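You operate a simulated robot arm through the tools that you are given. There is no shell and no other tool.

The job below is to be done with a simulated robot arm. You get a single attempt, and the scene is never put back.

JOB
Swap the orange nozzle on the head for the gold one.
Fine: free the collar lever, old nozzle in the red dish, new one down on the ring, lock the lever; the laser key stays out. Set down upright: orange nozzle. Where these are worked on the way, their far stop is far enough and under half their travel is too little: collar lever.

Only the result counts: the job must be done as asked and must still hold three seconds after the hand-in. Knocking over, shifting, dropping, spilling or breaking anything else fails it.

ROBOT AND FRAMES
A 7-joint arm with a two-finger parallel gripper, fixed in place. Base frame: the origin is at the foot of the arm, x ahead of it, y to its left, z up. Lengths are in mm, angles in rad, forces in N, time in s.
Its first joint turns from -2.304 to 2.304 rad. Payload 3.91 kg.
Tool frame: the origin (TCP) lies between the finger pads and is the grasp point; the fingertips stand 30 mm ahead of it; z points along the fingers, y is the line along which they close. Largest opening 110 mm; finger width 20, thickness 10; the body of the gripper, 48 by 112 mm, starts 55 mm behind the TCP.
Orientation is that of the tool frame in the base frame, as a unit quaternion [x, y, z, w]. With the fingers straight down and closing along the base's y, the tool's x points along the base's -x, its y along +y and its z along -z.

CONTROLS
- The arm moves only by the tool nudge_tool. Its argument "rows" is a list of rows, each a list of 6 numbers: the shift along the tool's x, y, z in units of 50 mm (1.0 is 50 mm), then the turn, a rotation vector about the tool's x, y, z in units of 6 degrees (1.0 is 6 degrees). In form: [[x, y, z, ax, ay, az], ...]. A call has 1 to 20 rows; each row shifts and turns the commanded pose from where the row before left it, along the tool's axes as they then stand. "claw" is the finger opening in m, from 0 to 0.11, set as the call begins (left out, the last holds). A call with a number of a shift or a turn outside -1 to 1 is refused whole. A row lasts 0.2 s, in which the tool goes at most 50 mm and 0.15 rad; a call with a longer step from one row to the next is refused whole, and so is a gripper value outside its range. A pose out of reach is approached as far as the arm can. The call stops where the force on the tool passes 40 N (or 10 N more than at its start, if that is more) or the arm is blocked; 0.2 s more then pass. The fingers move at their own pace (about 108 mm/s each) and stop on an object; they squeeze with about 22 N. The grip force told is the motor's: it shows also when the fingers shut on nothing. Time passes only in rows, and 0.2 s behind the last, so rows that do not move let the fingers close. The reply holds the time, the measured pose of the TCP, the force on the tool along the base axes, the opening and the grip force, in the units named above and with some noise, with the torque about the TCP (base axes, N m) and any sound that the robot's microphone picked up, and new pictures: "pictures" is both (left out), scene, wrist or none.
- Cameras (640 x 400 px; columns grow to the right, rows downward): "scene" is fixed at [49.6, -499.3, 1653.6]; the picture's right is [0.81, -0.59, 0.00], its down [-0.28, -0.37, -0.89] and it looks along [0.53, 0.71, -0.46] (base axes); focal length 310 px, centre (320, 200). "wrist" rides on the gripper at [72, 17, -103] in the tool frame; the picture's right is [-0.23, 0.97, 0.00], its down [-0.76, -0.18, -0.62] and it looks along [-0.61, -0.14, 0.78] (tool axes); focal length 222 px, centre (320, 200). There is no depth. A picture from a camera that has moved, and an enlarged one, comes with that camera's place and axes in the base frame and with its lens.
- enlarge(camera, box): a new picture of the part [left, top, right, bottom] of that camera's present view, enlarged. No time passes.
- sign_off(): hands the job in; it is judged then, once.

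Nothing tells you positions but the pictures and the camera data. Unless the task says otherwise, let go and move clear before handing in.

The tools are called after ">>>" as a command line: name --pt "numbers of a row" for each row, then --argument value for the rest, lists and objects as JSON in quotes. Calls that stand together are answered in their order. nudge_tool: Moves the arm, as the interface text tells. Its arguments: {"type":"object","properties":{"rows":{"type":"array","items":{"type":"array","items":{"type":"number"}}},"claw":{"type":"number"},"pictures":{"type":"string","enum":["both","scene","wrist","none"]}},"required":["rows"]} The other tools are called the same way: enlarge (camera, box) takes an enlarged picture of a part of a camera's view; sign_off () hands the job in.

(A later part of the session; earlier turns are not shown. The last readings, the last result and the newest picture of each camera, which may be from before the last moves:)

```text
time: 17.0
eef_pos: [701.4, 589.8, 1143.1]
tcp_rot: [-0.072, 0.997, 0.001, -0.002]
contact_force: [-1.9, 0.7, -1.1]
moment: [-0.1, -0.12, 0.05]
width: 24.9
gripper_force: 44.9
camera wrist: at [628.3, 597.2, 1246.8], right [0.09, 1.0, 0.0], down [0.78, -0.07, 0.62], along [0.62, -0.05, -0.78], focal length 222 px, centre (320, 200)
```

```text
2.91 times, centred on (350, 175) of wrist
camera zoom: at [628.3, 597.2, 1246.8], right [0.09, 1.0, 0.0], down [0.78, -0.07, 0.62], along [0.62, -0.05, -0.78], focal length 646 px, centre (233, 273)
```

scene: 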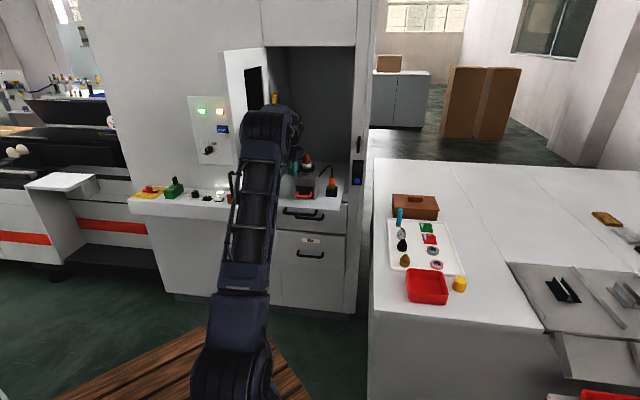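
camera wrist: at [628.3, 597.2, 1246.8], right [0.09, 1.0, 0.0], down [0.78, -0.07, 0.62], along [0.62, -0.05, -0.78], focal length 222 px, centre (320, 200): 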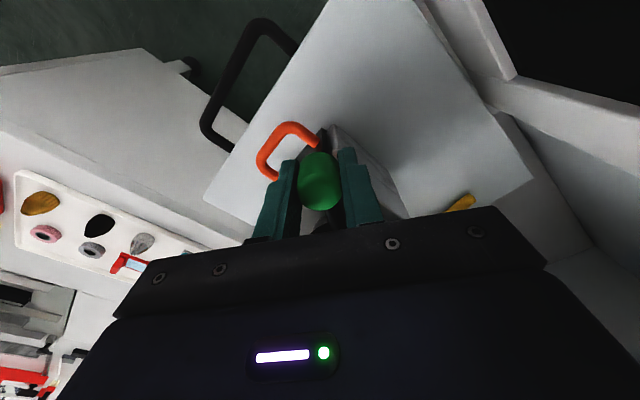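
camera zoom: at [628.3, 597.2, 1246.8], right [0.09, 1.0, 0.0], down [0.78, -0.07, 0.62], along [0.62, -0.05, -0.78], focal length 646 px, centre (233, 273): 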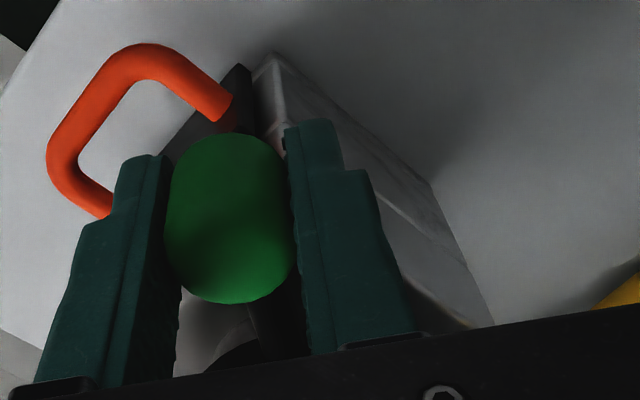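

The lever turned 18° forward with almost no force and the shelf did not move. I continue forward to look for its stop.

>>> nudge_tool --pt "-0.014 -0.188 0 0 0 -1" --pt "-0.014 -0.188 0 0 0 -1" --pt "-0.014 -0.188 0 0 0 -1"

>>> enlarge --camera "scene" --box '[285, 145, 335, 185]'

>>> enlarge --camera "wrist" --box '[240, 110, 460, 240]'

```text
time: 17.8
eef_pos: [710.0, 565.0, 1143.4]
tcp_rot: [-0.227, 0.974, 0.002, -0.001]
contact_force: [-6.8, -0.5, 0.8]
moment: [-0.48, 0.75, 0.24]
width: 25.0
gripper_force: 44.6
camera wrist: at [639.0, 547.6, 1246.6], right [-0.23, 0.97, 0.0], down [0.76, 0.17, 0.62], along [0.6, 0.14, -0.78], focal length 222 px, centre (320, 200)
```

scene: 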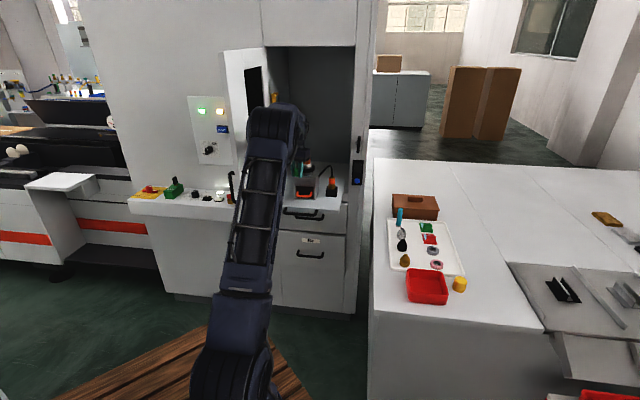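
wrist: 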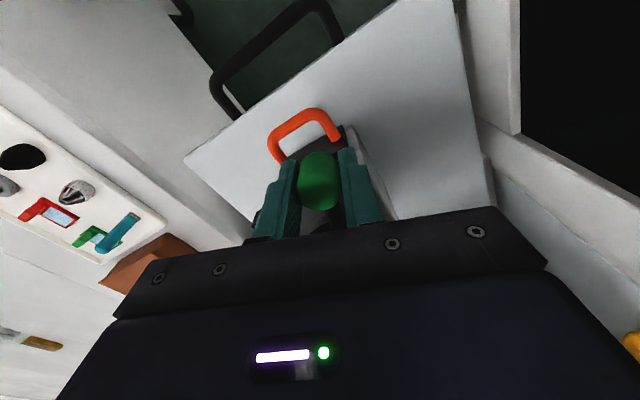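

```text
10.00 times, centred on (310, 165) of scene
camera zoom: at [49.6, -499.3, 1653.6], right [0.81, -0.59, 0.0], down [-0.28, -0.37, -0.89], along [0.53, 0.71, -0.46], focal length 3102 px, centre (420, 550)
```

zoom: 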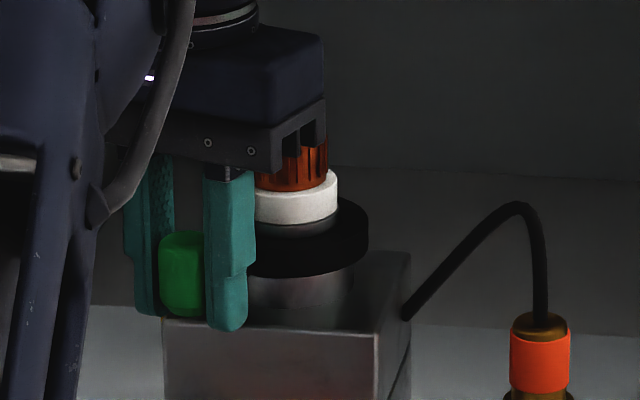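

```text
2.91 times, centred on (350, 175) of wrist
camera zoom: at [639.0, 547.6, 1246.6], right [-0.23, 0.97, 0.0], down [0.76, 0.17, 0.62], along [0.6, 0.14, -0.78], focal length 646 px, centre (233, 273)
```

zoom: 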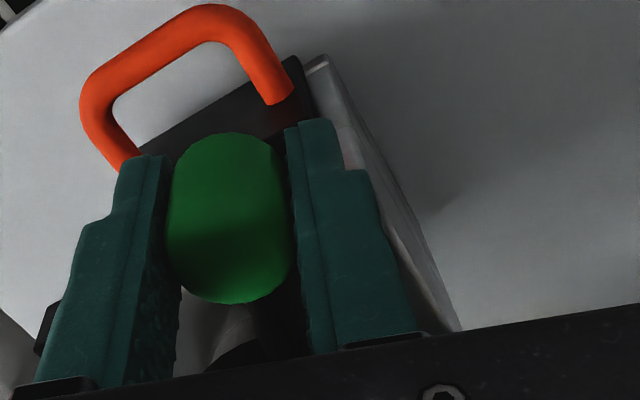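

>>> nudge_tool --pt "-0.012 -0.188 0 0 0 -1" --pt "-0.012 -0.188 0 0 0 -1" --pt "-0.012 -0.188 0 0 0 -1"

>>> enlarge --camera "scene" --box '[285, 145, 335, 185]'

>>> enlarge --camera "wrist" --box '[240, 110, 460, 240]'

```text
time: 18.6
eef_pos: [725.7, 541.0, 1142.5]
tcp_rot: [-0.376, 0.927, 0.002, -0.001]
contact_force: [1.5, 6.0, 9.5]
moment: [0.13, -0.13, 0.22]
width: 25.0
gripper_force: 44.6
camera wrist: at [664.6, 503.1, 1246.4], right [-0.51, 0.86, 0.01], down [0.67, 0.4, 0.62], along [0.53, 0.33, -0.78], focal length 222 px, centre (320, 200)
```

scene: 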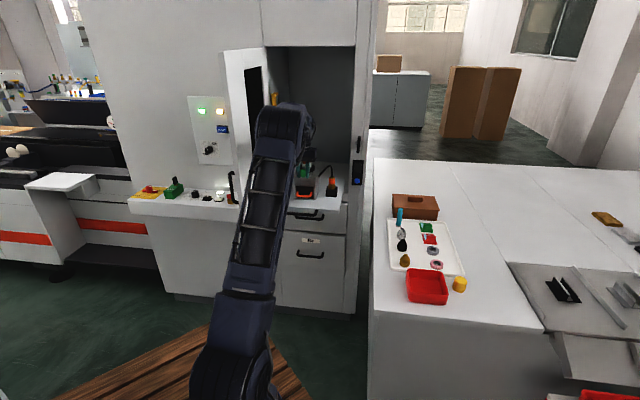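
wrist: 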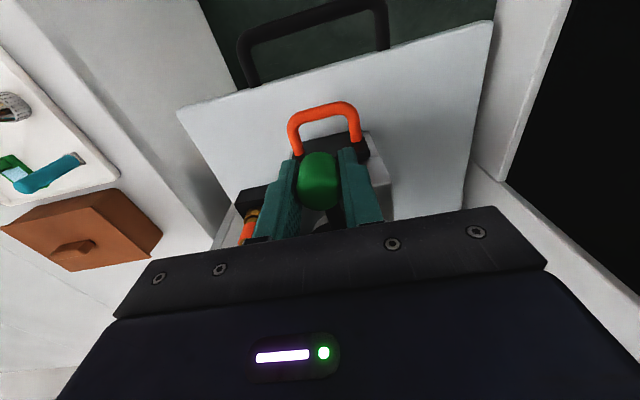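

```text
10.00 times, centred on (310, 165) of scene
camera zoom: at [49.6, -499.3, 1653.6], right [0.81, -0.59, 0.0], down [-0.28, -0.37, -0.89], along [0.53, 0.71, -0.46], focal length 3102 px, centre (420, 550)
```

zoom: 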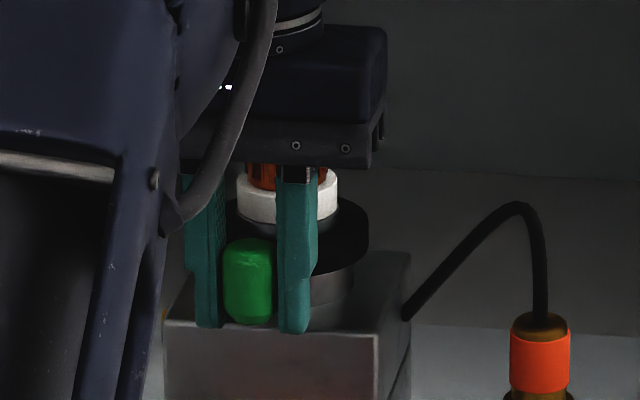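

```text
2.91 times, centred on (350, 175) of wrist
camera zoom: at [664.6, 503.1, 1246.4], right [-0.51, 0.86, 0.01], down [0.67, 0.4, 0.62], along [0.53, 0.33, -0.78], focal length 646 px, centre (233, 273)
```

zoom: 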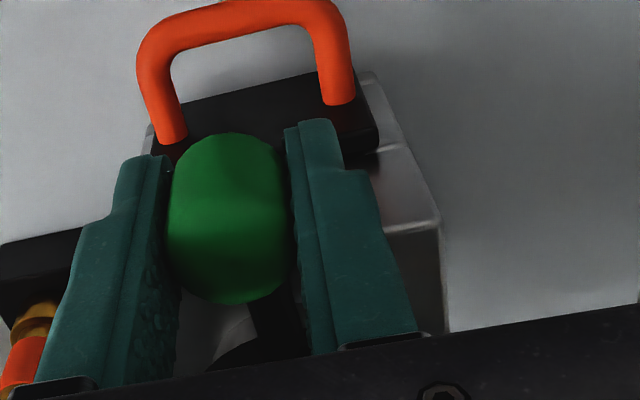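

The lever now points straight to the front and still turns easily; the shelf holds. I continue to look for the stop.

>>> nudge_tool --pt "-0.012 -0.188 0 0 0 -1" --pt "-0.012 -0.188 0 0 0 -1"

>>> enlarge --camera "scene" --box '[285, 145, 335, 185]'

>>> enlarge --camera "wrist" --box '[240, 110, 460, 240]'

```text
time: 19.2
eef_pos: [736.8, 531.0, 1142.5]
tcp_rot: [-0.472, 0.882, 0.003, 0.0]
contact_force: [-15.1, 16.1, 12.1]
moment: [0.19, 0.06, -0.38]
width: 24.8
gripper_force: 44.9
camera wrist: at [685.0, 480.5, 1246.2], right [-0.68, 0.73, 0.01], down [0.57, 0.53, 0.62], along [0.45, 0.43, -0.78], focal length 222 px, centre (320, 200)
```

scene: 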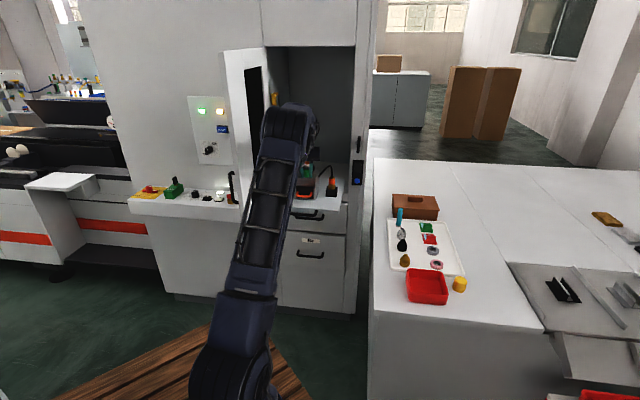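
wrist: 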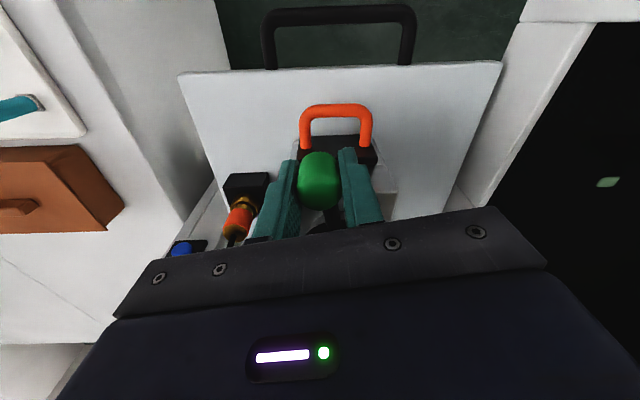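

```text
10.00 times, centred on (310, 165) of scene
camera zoom: at [49.6, -499.3, 1653.6], right [0.81, -0.59, 0.0], down [-0.28, -0.37, -0.89], along [0.53, 0.71, -0.46], focal length 3102 px, centre (420, 550)
```

zoom: 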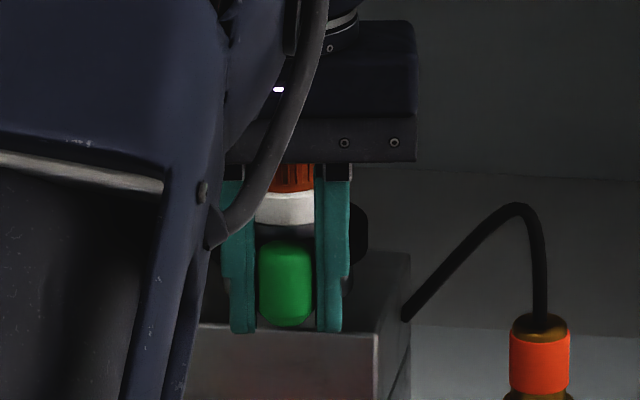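

```text
2.91 times, centred on (350, 175) of wrist
camera zoom: at [685.0, 480.5, 1246.2], right [-0.68, 0.73, 0.01], down [0.57, 0.53, 0.62], along [0.45, 0.43, -0.78], focal length 646 px, centre (233, 273)
```

zoom: 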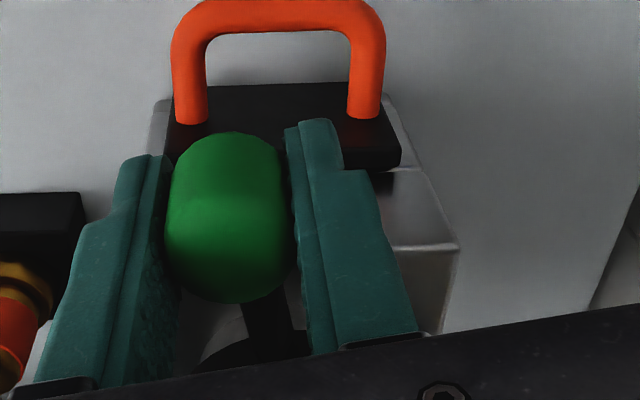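

Resistance has risen to about 22 N tangentially at roughly 72° from the starting angle, so this looks like the far stop. One small extra push to confirm.

>>> nudge_tool --pt "-0.004 -0.08 0 0 0 -0.3"

>>> enlarge --camera "scene" --box '[260, 130, 360, 230]'

```text
time: 19.6
eef_pos: [739.4, 532.4, 1143.5]
tcp_rot: [-0.485, 0.875, 0.005, -0.001]
contact_force: [-10.6, 4.8, 3.4]
moment: [-0.54, -0.03, -0.09]
width: 25.1
gripper_force: 44.7
stopped in row 1: the force on the tool passed its limit at 43 N (the readings are from after the stop); the commanded pose is now the measured one
camera wrist: at [687.0, 479.4, 1246.2], right [-0.71, 0.71, 0.01], down [0.56, 0.55, 0.62], along [0.44, 0.45, -0.78], focal length 222 px, centre (320, 200)
```

scene: 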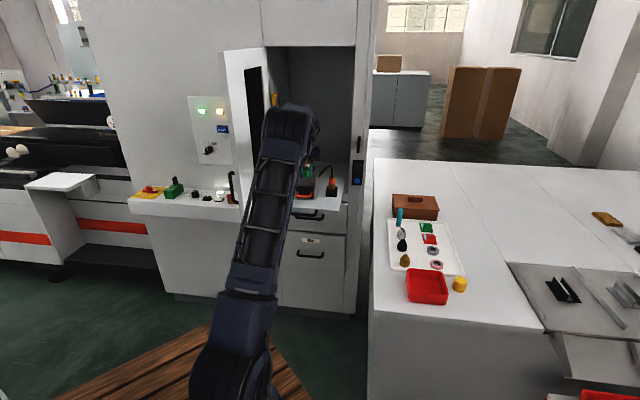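
wrist: 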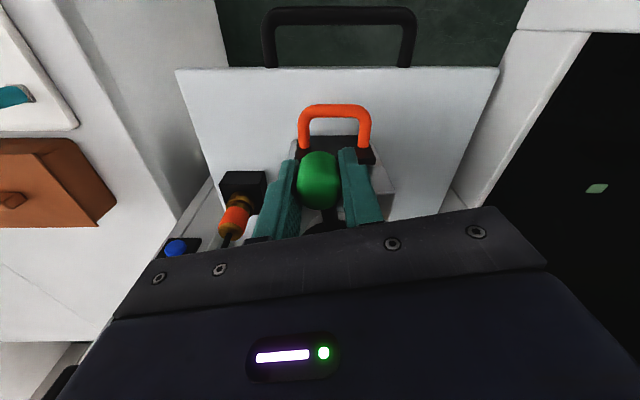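

```text
4.00 times, centred on (310, 180) of scene
camera zoom: at [49.6, -499.3, 1653.6], right [0.81, -0.59, 0.0], down [-0.28, -0.37, -0.89], along [0.53, 0.71, -0.46], focal length 1241 px, centre (360, 280)
```

zoom: 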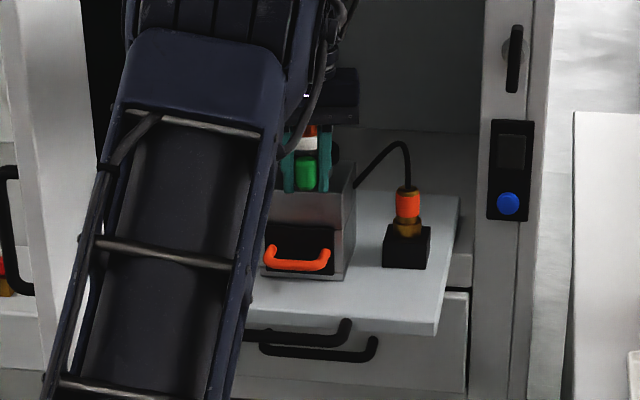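

The far stop is confirmed, so the collar is free. The lever now points outward along the slide, which lets me draw the shelf back toward its starting place (about 20 mm to go); I pull gently in two small steps.

>>> nudge_tool --pt "0.148 0.026 0 0 0 0" --pt "0.148 0.026 0 0 0 0"

>>> enlarge --camera "scene" --box '[260, 130, 360, 230]'

```text
time: 20.2
eef_pos: [728.3, 522.4, 1141.9]
tcp_rot: [-0.485, 0.875, 0.006, 0.0]
contact_force: [-11.2, 15.9, 4.0]
moment: [0.45, -0.48, 0.15]
width: 25.5
gripper_force: 45.9
camera wrist: at [676.4, 468.7, 1246.2], right [-0.71, 0.71, 0.01], down [0.56, 0.55, 0.62], along [0.44, 0.45, -0.78], focal length 222 px, centre (320, 200)
```

scene: 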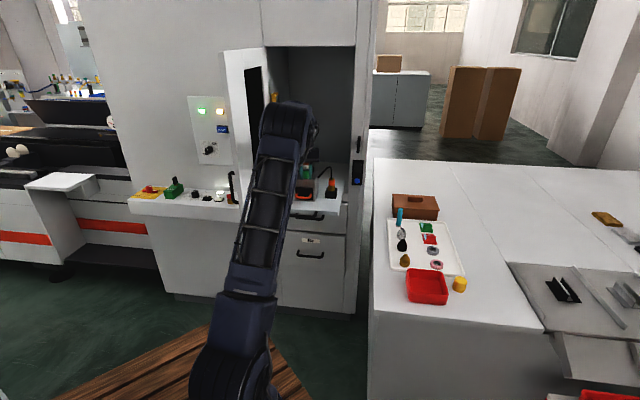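
wrist: 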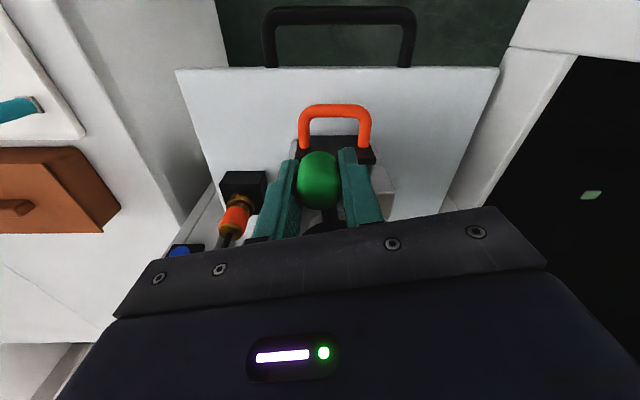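

```text
4.00 times, centred on (310, 180) of scene
camera zoom: at [49.6, -499.3, 1653.6], right [0.81, -0.59, 0.0], down [-0.28, -0.37, -0.89], along [0.53, 0.71, -0.46], focal length 1241 px, centre (360, 280)
```

zoom: 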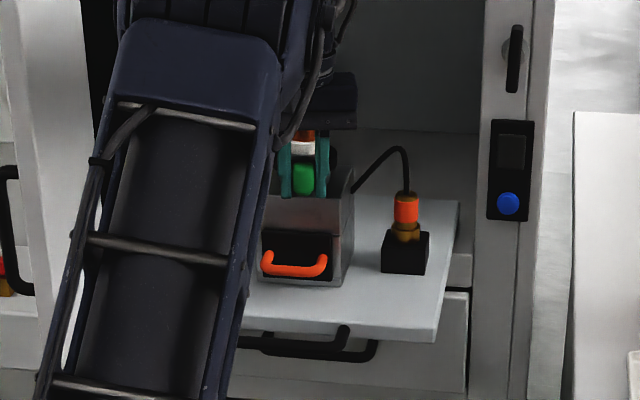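

>>> enlarge --camera "scene" --box '[260, 140, 360, 210]'

```text
5.71 times, centred on (310, 175) of scene
camera zoom: at [49.6, -499.3, 1653.6], right [0.81, -0.59, 0.0], down [-0.28, -0.37, -0.89], along [0.53, 0.71, -0.46], focal length 1772 px, centre (377, 343)
```

zoom: 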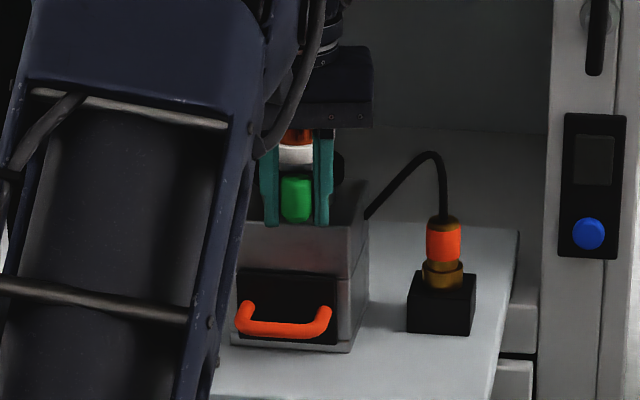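

Only about 3–4 mm remain by comparison with the starting view; I pull that last bit.

>>> nudge_tool --pt "0.076 0.018 0 0 0 0" --pt "0 0 0 0 0 0" --pictures "scene"

>>> enlarge --camera "scene" --box '[260, 140, 360, 210]'

```text
time: 20.8
eef_pos: [725.1, 518.7, 1143.2]
tcp_rot: [-0.485, 0.875, 0.004, -0.001]
contact_force: [-16.2, 22.0, 11.3]
moment: [0.22, -0.16, 0.04]
width: 25.3
gripper_force: 45.0
```

scene: 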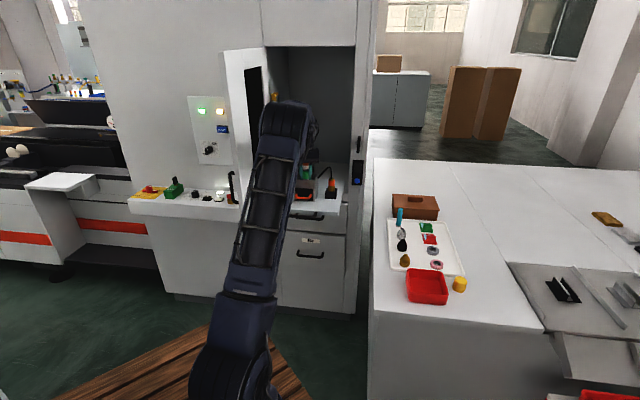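

```text
5.71 times, centred on (310, 175) of scene
camera zoom: at [49.6, -499.3, 1653.6], right [0.81, -0.59, 0.0], down [-0.28, -0.37, -0.89], along [0.53, 0.71, -0.46], focal length 1772 px, centre (377, 343)
```

zoom: 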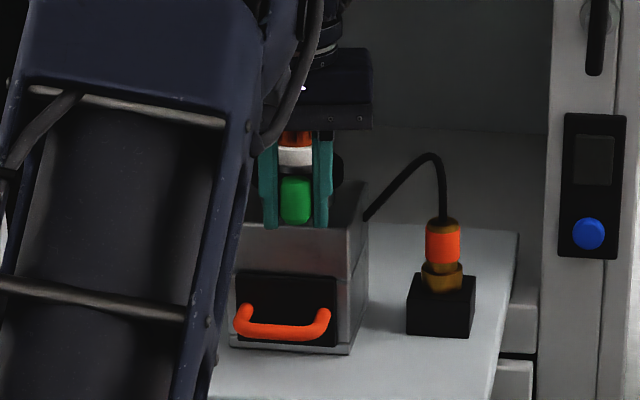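

The shelf now matches its starting place. I release the knob and rise straight up.

>>> nudge_tool --pt "0 0 0 0 0 0" --pt "0 0 0 0 0 0" --pt "0 0 -0.5 0 0 0" --pt "0 0 -0.8 0 0 0" --pt "0 0 -0.8 0 0 0.8" --pt "0 0 -0.8 0 0 0.87" --claw 0.06

>>> enlarge --camera "wrist" --box '[240, 80, 400, 210]'

>>> enlarge --camera "scene" --box '[260, 140, 360, 210]'

```text
time: 22.2
eef_pos: [726.9, 520.1, 1286.4]
tcp_rot: [-0.406, 0.914, 0.004, -0.002]
contact_force: [1.4, -0.1, -0.4]
moment: [-0.02, 0.01, 0.02]
width: 60.0
gripper_force: 0.0
camera wrist: at [668.1, 476.0, 1389.8], right [-0.57, 0.82, 0.01], down [0.65, 0.44, 0.62], along [0.51, 0.36, -0.78], focal length 222 px, centre (320, 200)
```

scene: 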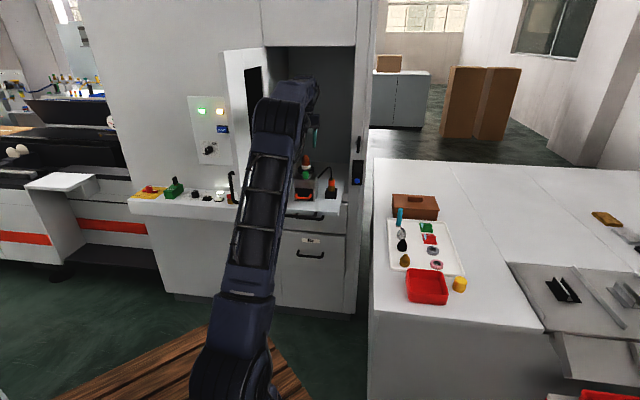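
wrist: 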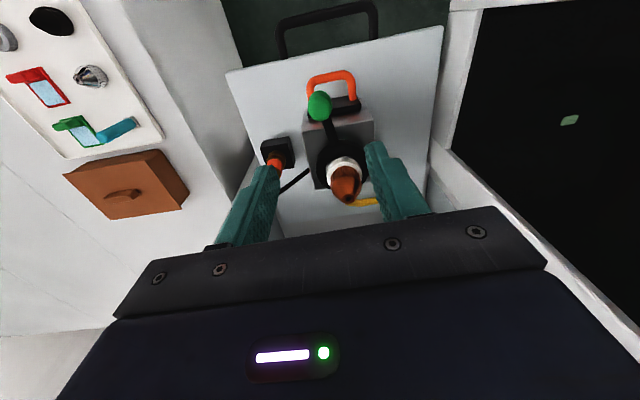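

```text
3.08 times, centred on (320, 145) of wrist
camera zoom: at [668.1, 476.0, 1389.8], right [-0.57, 0.82, 0.01], down [0.65, 0.44, 0.62], along [0.51, 0.36, -0.78], focal length 684 px, centre (320, 369)
```

zoom: 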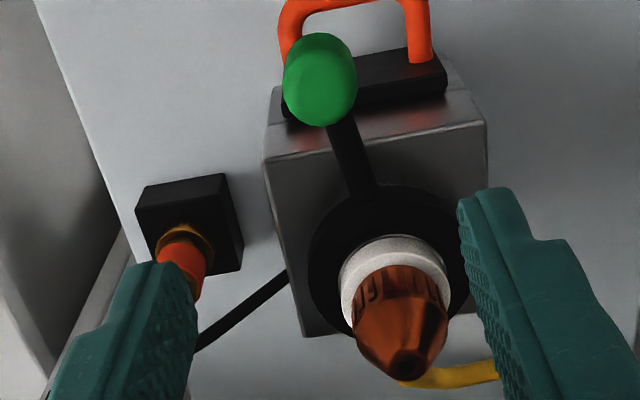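

```text
5.71 times, centred on (310, 175) of scene
camera zoom: at [49.6, -499.3, 1653.6], right [0.81, -0.59, 0.0], down [-0.28, -0.37, -0.89], along [0.53, 0.71, -0.46], focal length 1772 px, centre (377, 343)
```

zoom: 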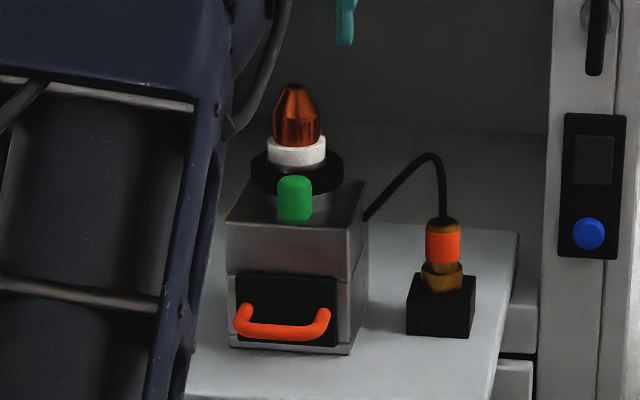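

The head is clear: lever at the front stop, nozzle axis at about (774, 592), ring top at about z 1148, nozzle about 37 mm across. I move over the nozzle and check the alignment before going down.

>>> nudge_tool --pt "-0.851 0.128 0 0 0 0" --pt "-0.851 0.128 0 0 0 0" --claw 0.07

>>> enlarge --camera "wrist" --box '[240, 80, 400, 210]'

>>> enlarge --camera "scene" --box '[270, 120, 350, 190]'

```text
time: 22.8
eef_pos: [775.2, 587.7, 1288.8]
tcp_rot: [-0.405, 0.914, 0.005, -0.001]
contact_force: [-0.2, -1.3, 2.0]
moment: [0.09, -0.01, 0.0]
width: 69.8
gripper_force: 0.1
camera wrist: at [715.9, 545.2, 1392.4], right [-0.57, 0.82, 0.01], down [0.65, 0.44, 0.62], along [0.51, 0.36, -0.78], focal length 222 px, centre (320, 200)
```

scene: 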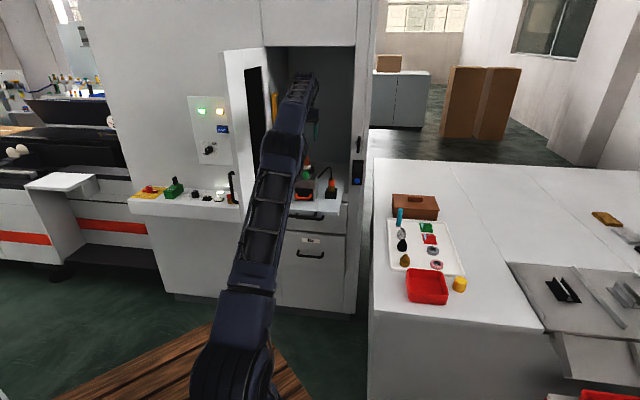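
wrist: 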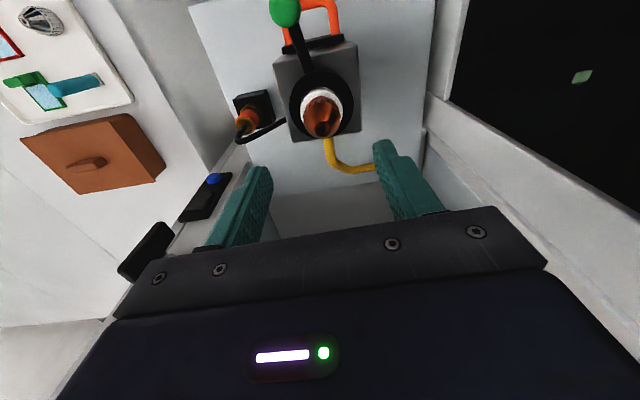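

```text
3.08 times, centred on (320, 145) of wrist
camera zoom: at [715.9, 545.2, 1392.4], right [-0.57, 0.82, 0.01], down [0.65, 0.44, 0.62], along [0.51, 0.36, -0.78], focal length 684 px, centre (320, 369)
```

zoom: 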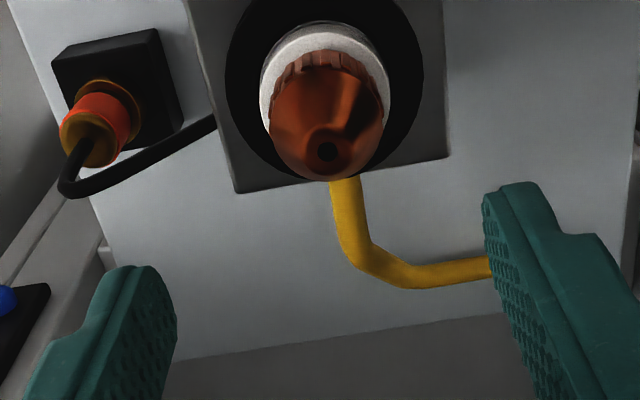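

```text
5.71 times, centred on (310, 155) of scene
camera zoom: at [49.6, -499.3, 1653.6], right [0.81, -0.59, 0.0], down [-0.28, -0.37, -0.89], along [0.53, 0.71, -0.46], focal length 1772 px, centre (377, 457)
```

zoom: 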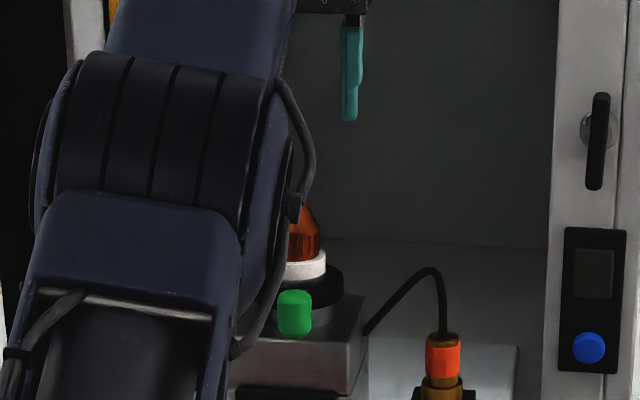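

I'm within about 3 mm of the nozzle axis. I correct the small offset and tilt, then lower the open fingers around the nozzle's knurled base, staying just above the ring.

>>> nudge_tool --pt "-0.046 0.056 0 0.095 0 0" --pt "0 0 0.7 0 0 0" --pt "0 0 0.7 0 0 0" --pt "0 0 0.5 0 0 0" --pt "0 0 0.15 0 0 0"

>>> enlarge --camera "wrist" --box '[240, 100, 400, 220]'

>>> enlarge --camera "scene" --box '[270, 130, 350, 200]'

```text
time: 24.0
eef_pos: [773.5, 590.9, 1183.2]
tcp_rot: [-0.406, 0.914, 0.0, 0.0]
contact_force: [-0.1, 0.3, 0.1]
moment: [-0.02, -0.01, -0.01]
width: 70.1
gripper_force: 0.2
camera wrist: at [714.0, 548.6, 1287.3], right [-0.57, 0.82, 0.0], down [0.64, 0.45, 0.62], along [0.51, 0.36, -0.78], focal length 222 px, centre (320, 200)
```

scene: 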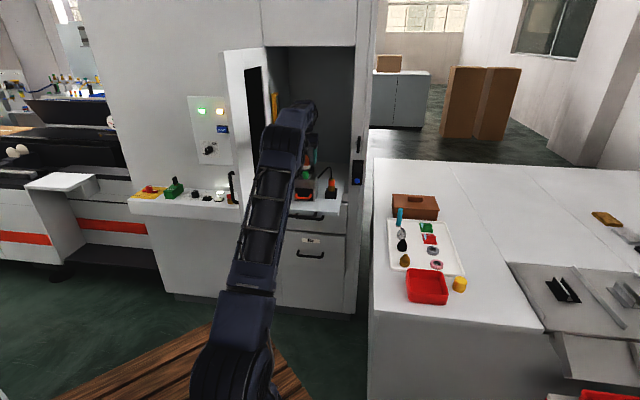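
wrist: 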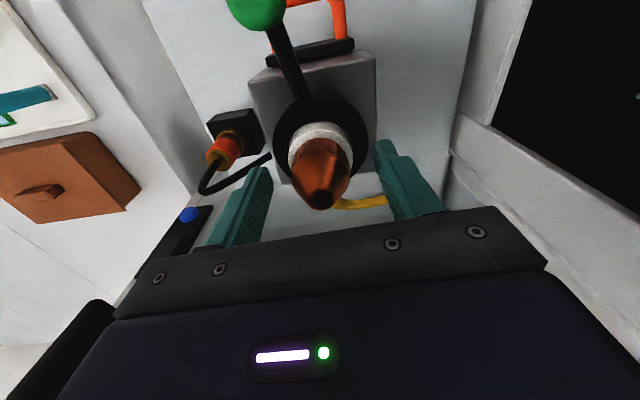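

```text
3.33 times, centred on (320, 160) of wrist
camera zoom: at [714.0, 548.6, 1287.3], right [-0.57, 0.82, 0.0], down [0.64, 0.45, 0.62], along [0.51, 0.36, -0.78], focal length 740 px, centre (320, 333)
```

zoom: 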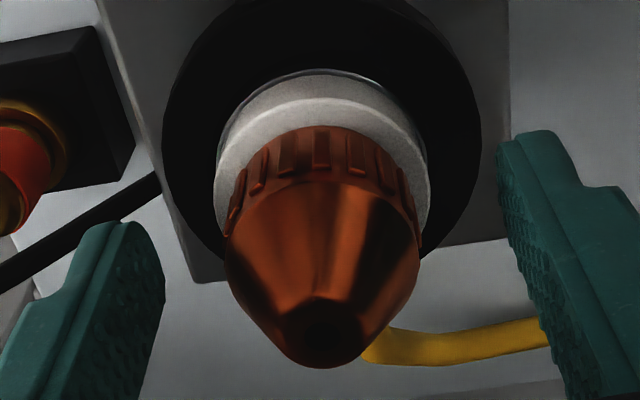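

```text
5.71 times, centred on (310, 165) of scene
camera zoom: at [49.6, -499.3, 1653.6], right [0.81, -0.59, 0.0], down [-0.28, -0.37, -0.89], along [0.53, 0.71, -0.46], focal length 1772 px, centre (377, 400)
```

zoom: 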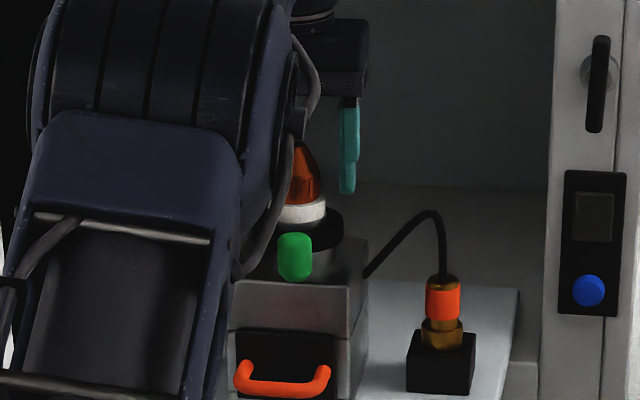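

No contact, and the nozzle stands centred between the fingers. I shift 2 mm and close on it.

>>> nudge_tool --pt "-0.04 0.005 0.015 0 0 0" --pt "0 0 0 0 0 0" --pictures "none"

>>> nudge_tool --pt "0 0 0 0 0 0" --pt "0 0 0 0 0 0" --pt "0 0 0 0 0 0" --claw 0.0

>>> enlarge --camera "wrist" --box '[240, 100, 400, 220]'

```text
time: 24.6
eef_pos: [775.5, 593.6, 1184.4]
tcp_rot: [-0.407, 0.914, -0.001, 0.001]
contact_force: [-0.3, -0.2, -1.1]
moment: [-0.03, 0.0, -0.03]
width: 69.8
gripper_force: 0.0
```

```text
time: 25.4
eef_pos: [775.5, 592.2, 1182.5]
tcp_rot: [-0.405, 0.914, 0.0, 0.0]
contact_force: [-0.4, 0.3, -0.2]
moment: [0.0, -0.02, -0.02]
width: 35.2
gripper_force: 21.6
camera wrist: at [715.4, 550.6, 1286.8], right [-0.57, 0.82, 0.0], down [0.64, 0.45, 0.62], along [0.51, 0.36, -0.78], focal length 222 px, centre (320, 200)
```

scene: 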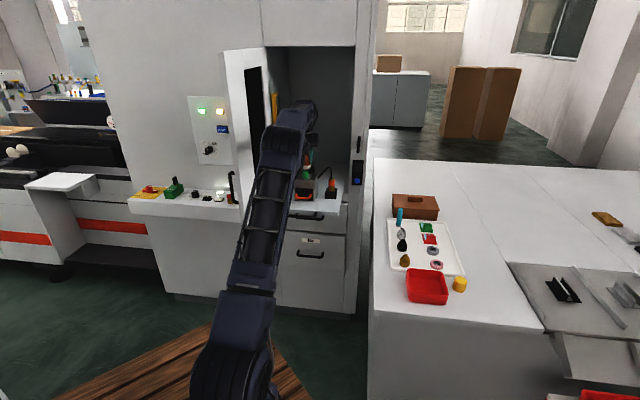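
wrist: 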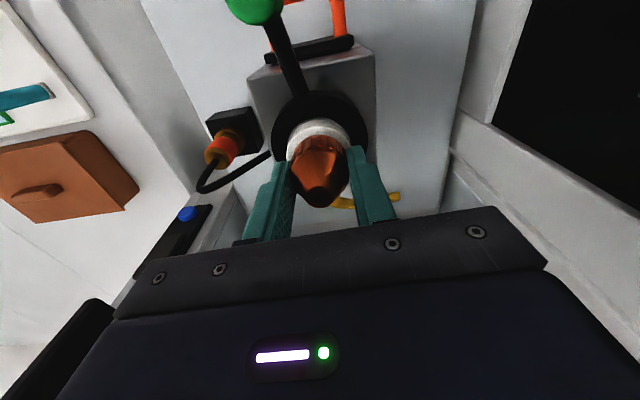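

```text
3.33 times, centred on (320, 160) of wrist
camera zoom: at [715.4, 550.6, 1286.8], right [-0.57, 0.82, 0.0], down [0.64, 0.45, 0.62], along [0.51, 0.36, -0.78], focal length 740 px, centre (320, 333)
```

zoom: 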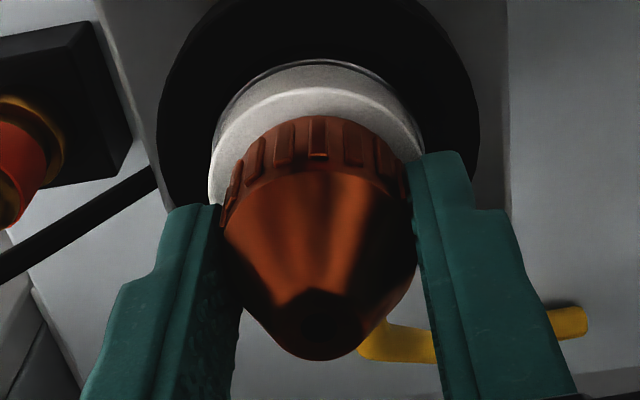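

Gripped at 35 mm. I lift gently and watch the force and whether the nozzle comes with the fingers.

>>> nudge_tool --pt "0 0 -0.15 0 0 0" --pt "0 0 -0.25 0 0 0" --pt "0 0 -0.4 0 0 0" --pt "0 0 -0.6 0 0 0"

>>> enlarge --camera "wrist" --box '[240, 70, 400, 220]'

>>> enlarge --camera "scene" --box '[260, 130, 360, 210]'

```text
time: 26.4
eef_pos: [776.6, 594.1, 1252.9]
tcp_rot: [-0.406, 0.914, 0.001, 0.0]
contact_force: [0.0, 0.2, -0.9]
moment: [0.03, 0.03, 0.0]
width: 35.1
gripper_force: 21.7
camera wrist: at [715.9, 552.1, 1356.2], right [-0.57, 0.82, 0.0], down [0.64, 0.45, 0.62], along [0.51, 0.36, -0.78], focal length 222 px, centre (320, 200)
```

scene: 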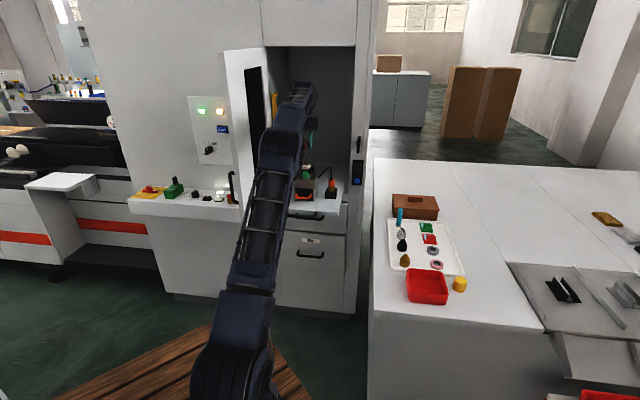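
wrist: 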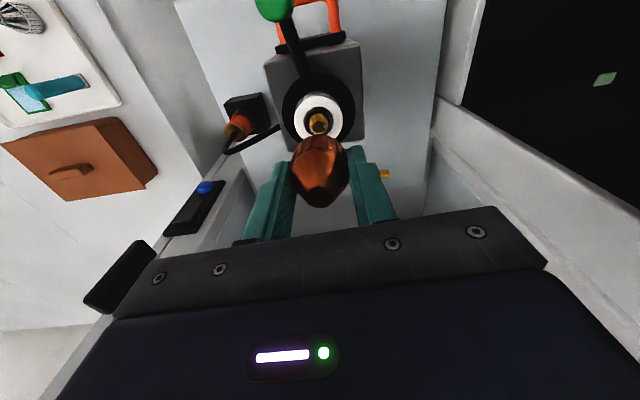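

```text
2.67 times, centred on (320, 145) of wrist
camera zoom: at [715.9, 552.1, 1356.2], right [-0.57, 0.82, 0.0], down [0.64, 0.45, 0.62], along [0.51, 0.36, -0.78], focal length 592 px, centre (320, 347)
```

zoom: 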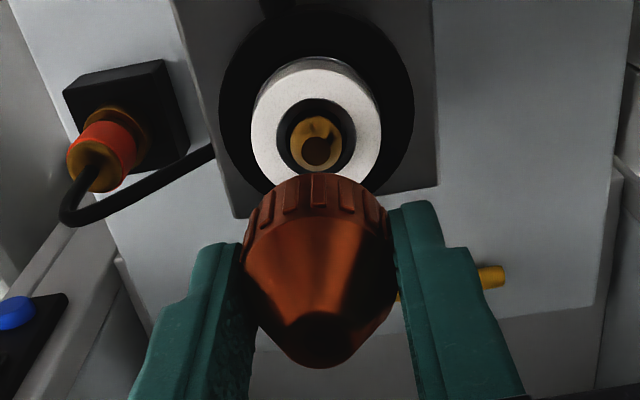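

```text
5.00 times, centred on (310, 170) of scene
camera zoom: at [49.6, -499.3, 1653.6], right [0.81, -0.59, 0.0], down [-0.28, -0.37, -0.89], along [0.53, 0.71, -0.46], focal length 1551 px, centre (370, 350)
```

zoom: 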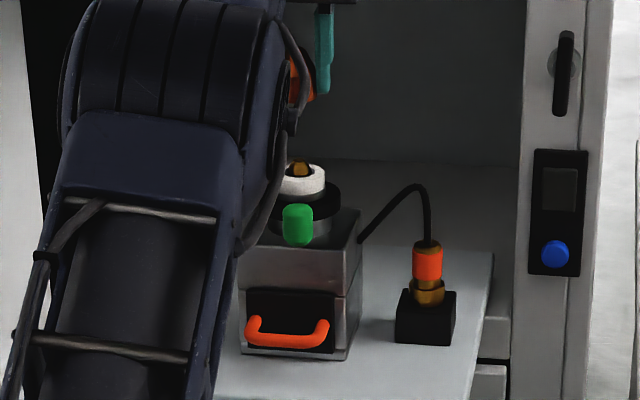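

The orange nozzle is off and held; the ring now shows its gold spigot, centred at about (773, 589.5, top of ring z 1148). I back out of the machine, then swing over toward the bench at a safe height.

>>> nudge_tool --pt "0.6 0 -0.2 0 0 0" --pt "0.8 0 0 0 0 0" --pt "0.8 0 0 0 0 0" --pt "0.8 0 0 0 0 0" --pt "0.549 -0.579 0 0 0 1" --pt "0.486 -0.633 0 0 0 1" --pt "0.417 -0.68 0 0 0 1" --pt "0.344 -0.72 0 0 0 1" --pt "0.266 -0.752 0 0 0 1" --pt "0.186 -0.776 0 0 0 1" --pt "0.104 -0.791 0 0 0 1" --pt "0.021 -0.798 0 0 0 1"

```text
time: 29.0
eef_pos: [701.3, 163.2, 1264.9]
tcp_rot: [0.0, 1.0, 0.0, 0.001]
contact_force: [0.7, 1.5, -0.5]
moment: [0.0, -0.04, 0.01]
width: 35.1
gripper_force: 21.9
camera wrist: at [630.4, 180.3, 1367.6], right [0.23, 0.97, 0.0], down [0.76, -0.18, 0.62], along [0.61, -0.14, -0.78], focal length 222 px, centre (320, 200)
```

scene: 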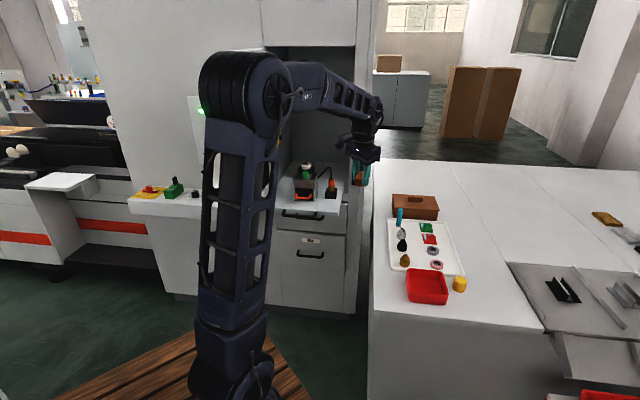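
wrist: 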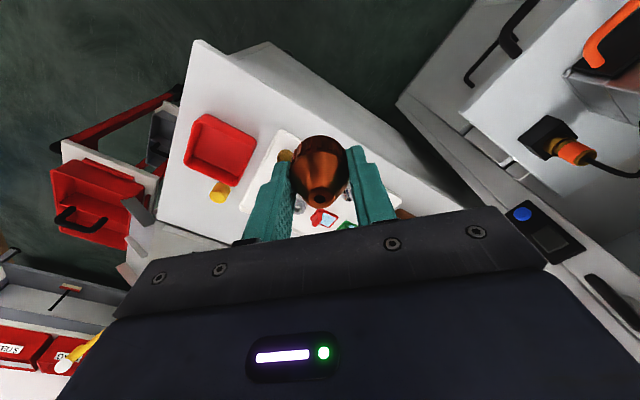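

Clear of the machine with the nozzle held. I continue over the bench toward the dish.

>>> nudge_tool --pt "-0.063 -0.796 0.1 0 0 0" --pt "-0.063 -0.796 0.2 0 0 0" --pt "-0.063 -0.796 0.2 0 0 0" --pt "-0.063 -0.796 0.2 0 0 0" --pt "-0.063 -0.796 0.2 0 0 0" --pt "-0.063 -0.796 0.2 0 0 0"

>>> enlarge --camera "wrist" --box '[220, 40, 460, 200]'

>>> enlarge --camera "scene" --box '[370, 190, 490, 310]'

```text
time: 30.4
eef_pos: [716.4, -75.3, 1209.3]
tcp_rot: [0.0, 1.0, 0.0, 0.0]
contact_force: [0.1, 0.0, -0.5]
moment: [0.0, 0.0, -0.01]
width: 35.1
gripper_force: 22.0
camera wrist: at [644.6, -58.6, 1312.4], right [0.23, 0.97, 0.0], down [0.76, -0.18, 0.62], along [0.61, -0.14, -0.78], focal length 222 px, centre (320, 200)
```

scene: 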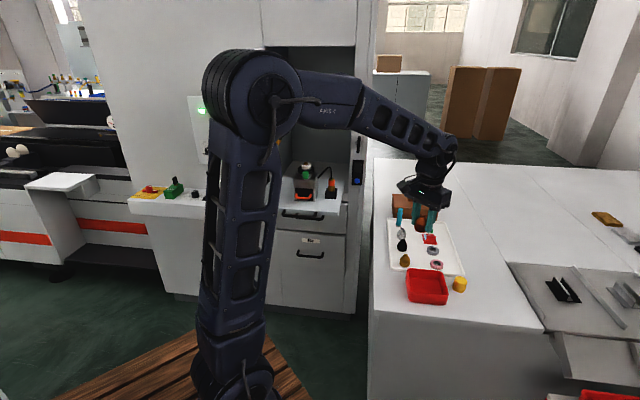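
wrist: 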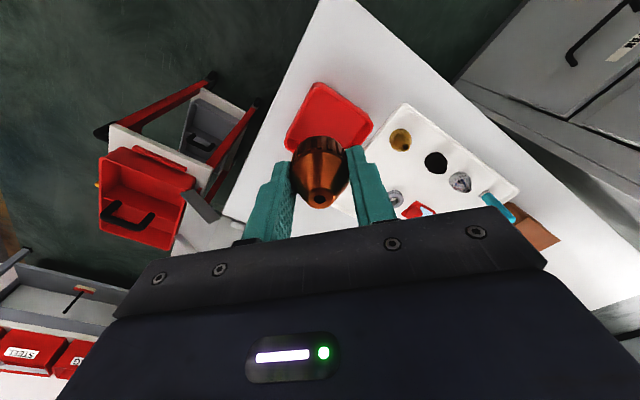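

```text
2.50 times, centred on (340, 120) of wrist
camera zoom: at [644.6, -58.6, 1312.4], right [0.23, 0.97, 0.0], down [0.76, -0.18, 0.62], along [0.61, -0.14, -0.78], focal length 555 px, centre (270, 400)
```

zoom: 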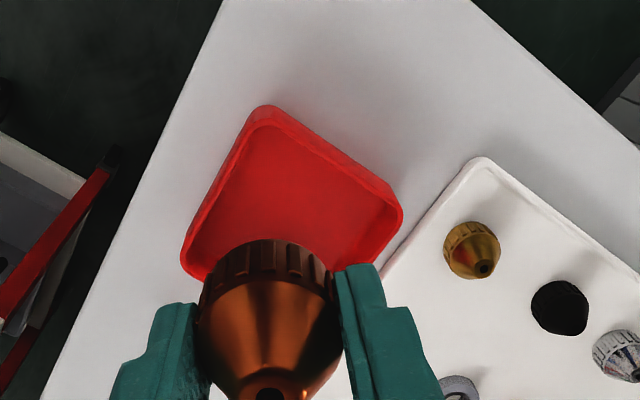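

```text
3.33 times, centred on (430, 250) of scene
camera zoom: at [49.6, -499.3, 1653.6], right [0.81, -0.59, 0.0], down [-0.28, -0.37, -0.89], along [0.53, 0.71, -0.46], focal length 1034 px, centre (-47, 33)
```

zoom: 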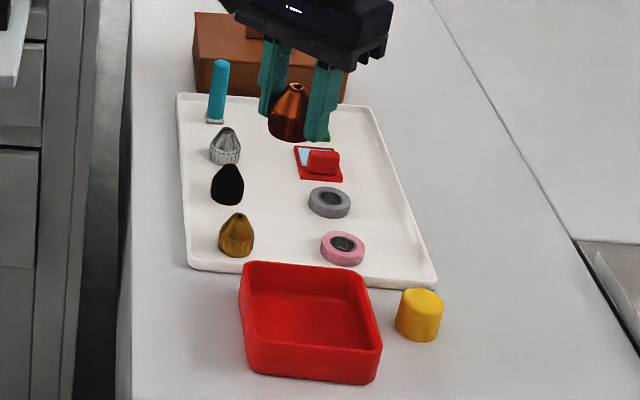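

Triangulating the corners puts the red dish's centre at about (794, -80) with its rim near z 936 and floor near 907. I move over it and lower to just above the rim.

>>> nudge_tool --pt "-0.816 -0.047 0 0 0 0" --pt "-0.816 -0.047 0.2 0 0 0" --pt "0 0 0.9 0 0 0" --pt "0 0 0.9 0 0 0" --pt "0 0 0.9 0 0 0" --pt "0 0 0.9 0 0 0" --pt "0 0 0.4 0 0 0"

>>> enlarge --camera "scene" --box '[380, 220, 480, 310]'

>>> enlarge --camera "wrist" --box '[220, 40, 460, 220]'

```text
time: 32.0
eef_pos: [800.2, -80.5, 998.6]
tcp_rot: [0.001, 1.0, 0.0, 0.0]
contact_force: [0.4, 0.3, 0.0]
moment: [0.0, 0.01, 0.04]
width: 34.9
gripper_force: 21.8
camera wrist: at [728.4, -62.6, 1101.8], right [0.23, 0.97, 0.0], down [0.76, -0.18, 0.62], along [0.61, -0.14, -0.78], focal length 222 px, centre (320, 200)
```

scene: 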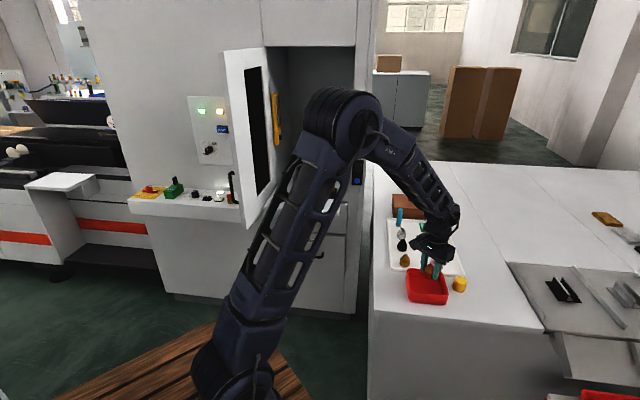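
wrist: 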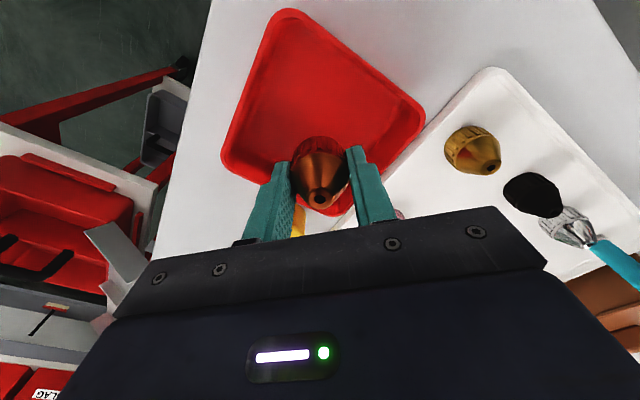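

```text
4.44 times, centred on (430, 265) of scene
camera zoom: at [49.6, -499.3, 1653.6], right [0.81, -0.59, 0.0], down [-0.28, -0.37, -0.89], along [0.53, 0.71, -0.46], focal length 1379 px, centre (-169, -89)
```

zoom: 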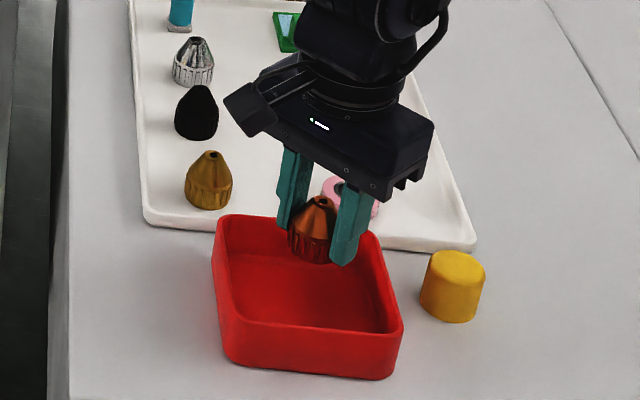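

```text
2.22 times, centred on (340, 130) of wrist
camera zoom: at [728.4, -62.6, 1101.8], right [0.23, 0.97, 0.0], down [0.76, -0.18, 0.62], along [0.61, -0.14, -0.78], focal length 494 px, centre (276, 356)
```

zoom: 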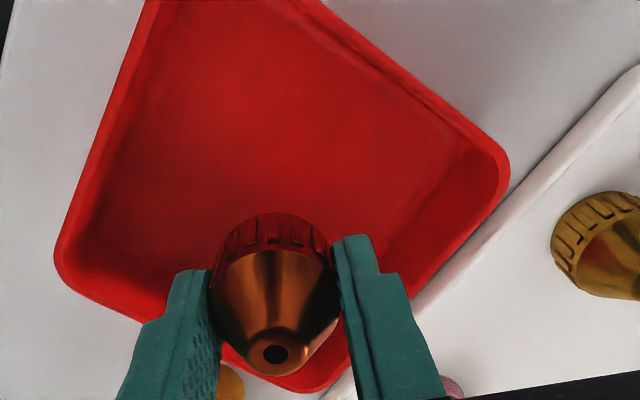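

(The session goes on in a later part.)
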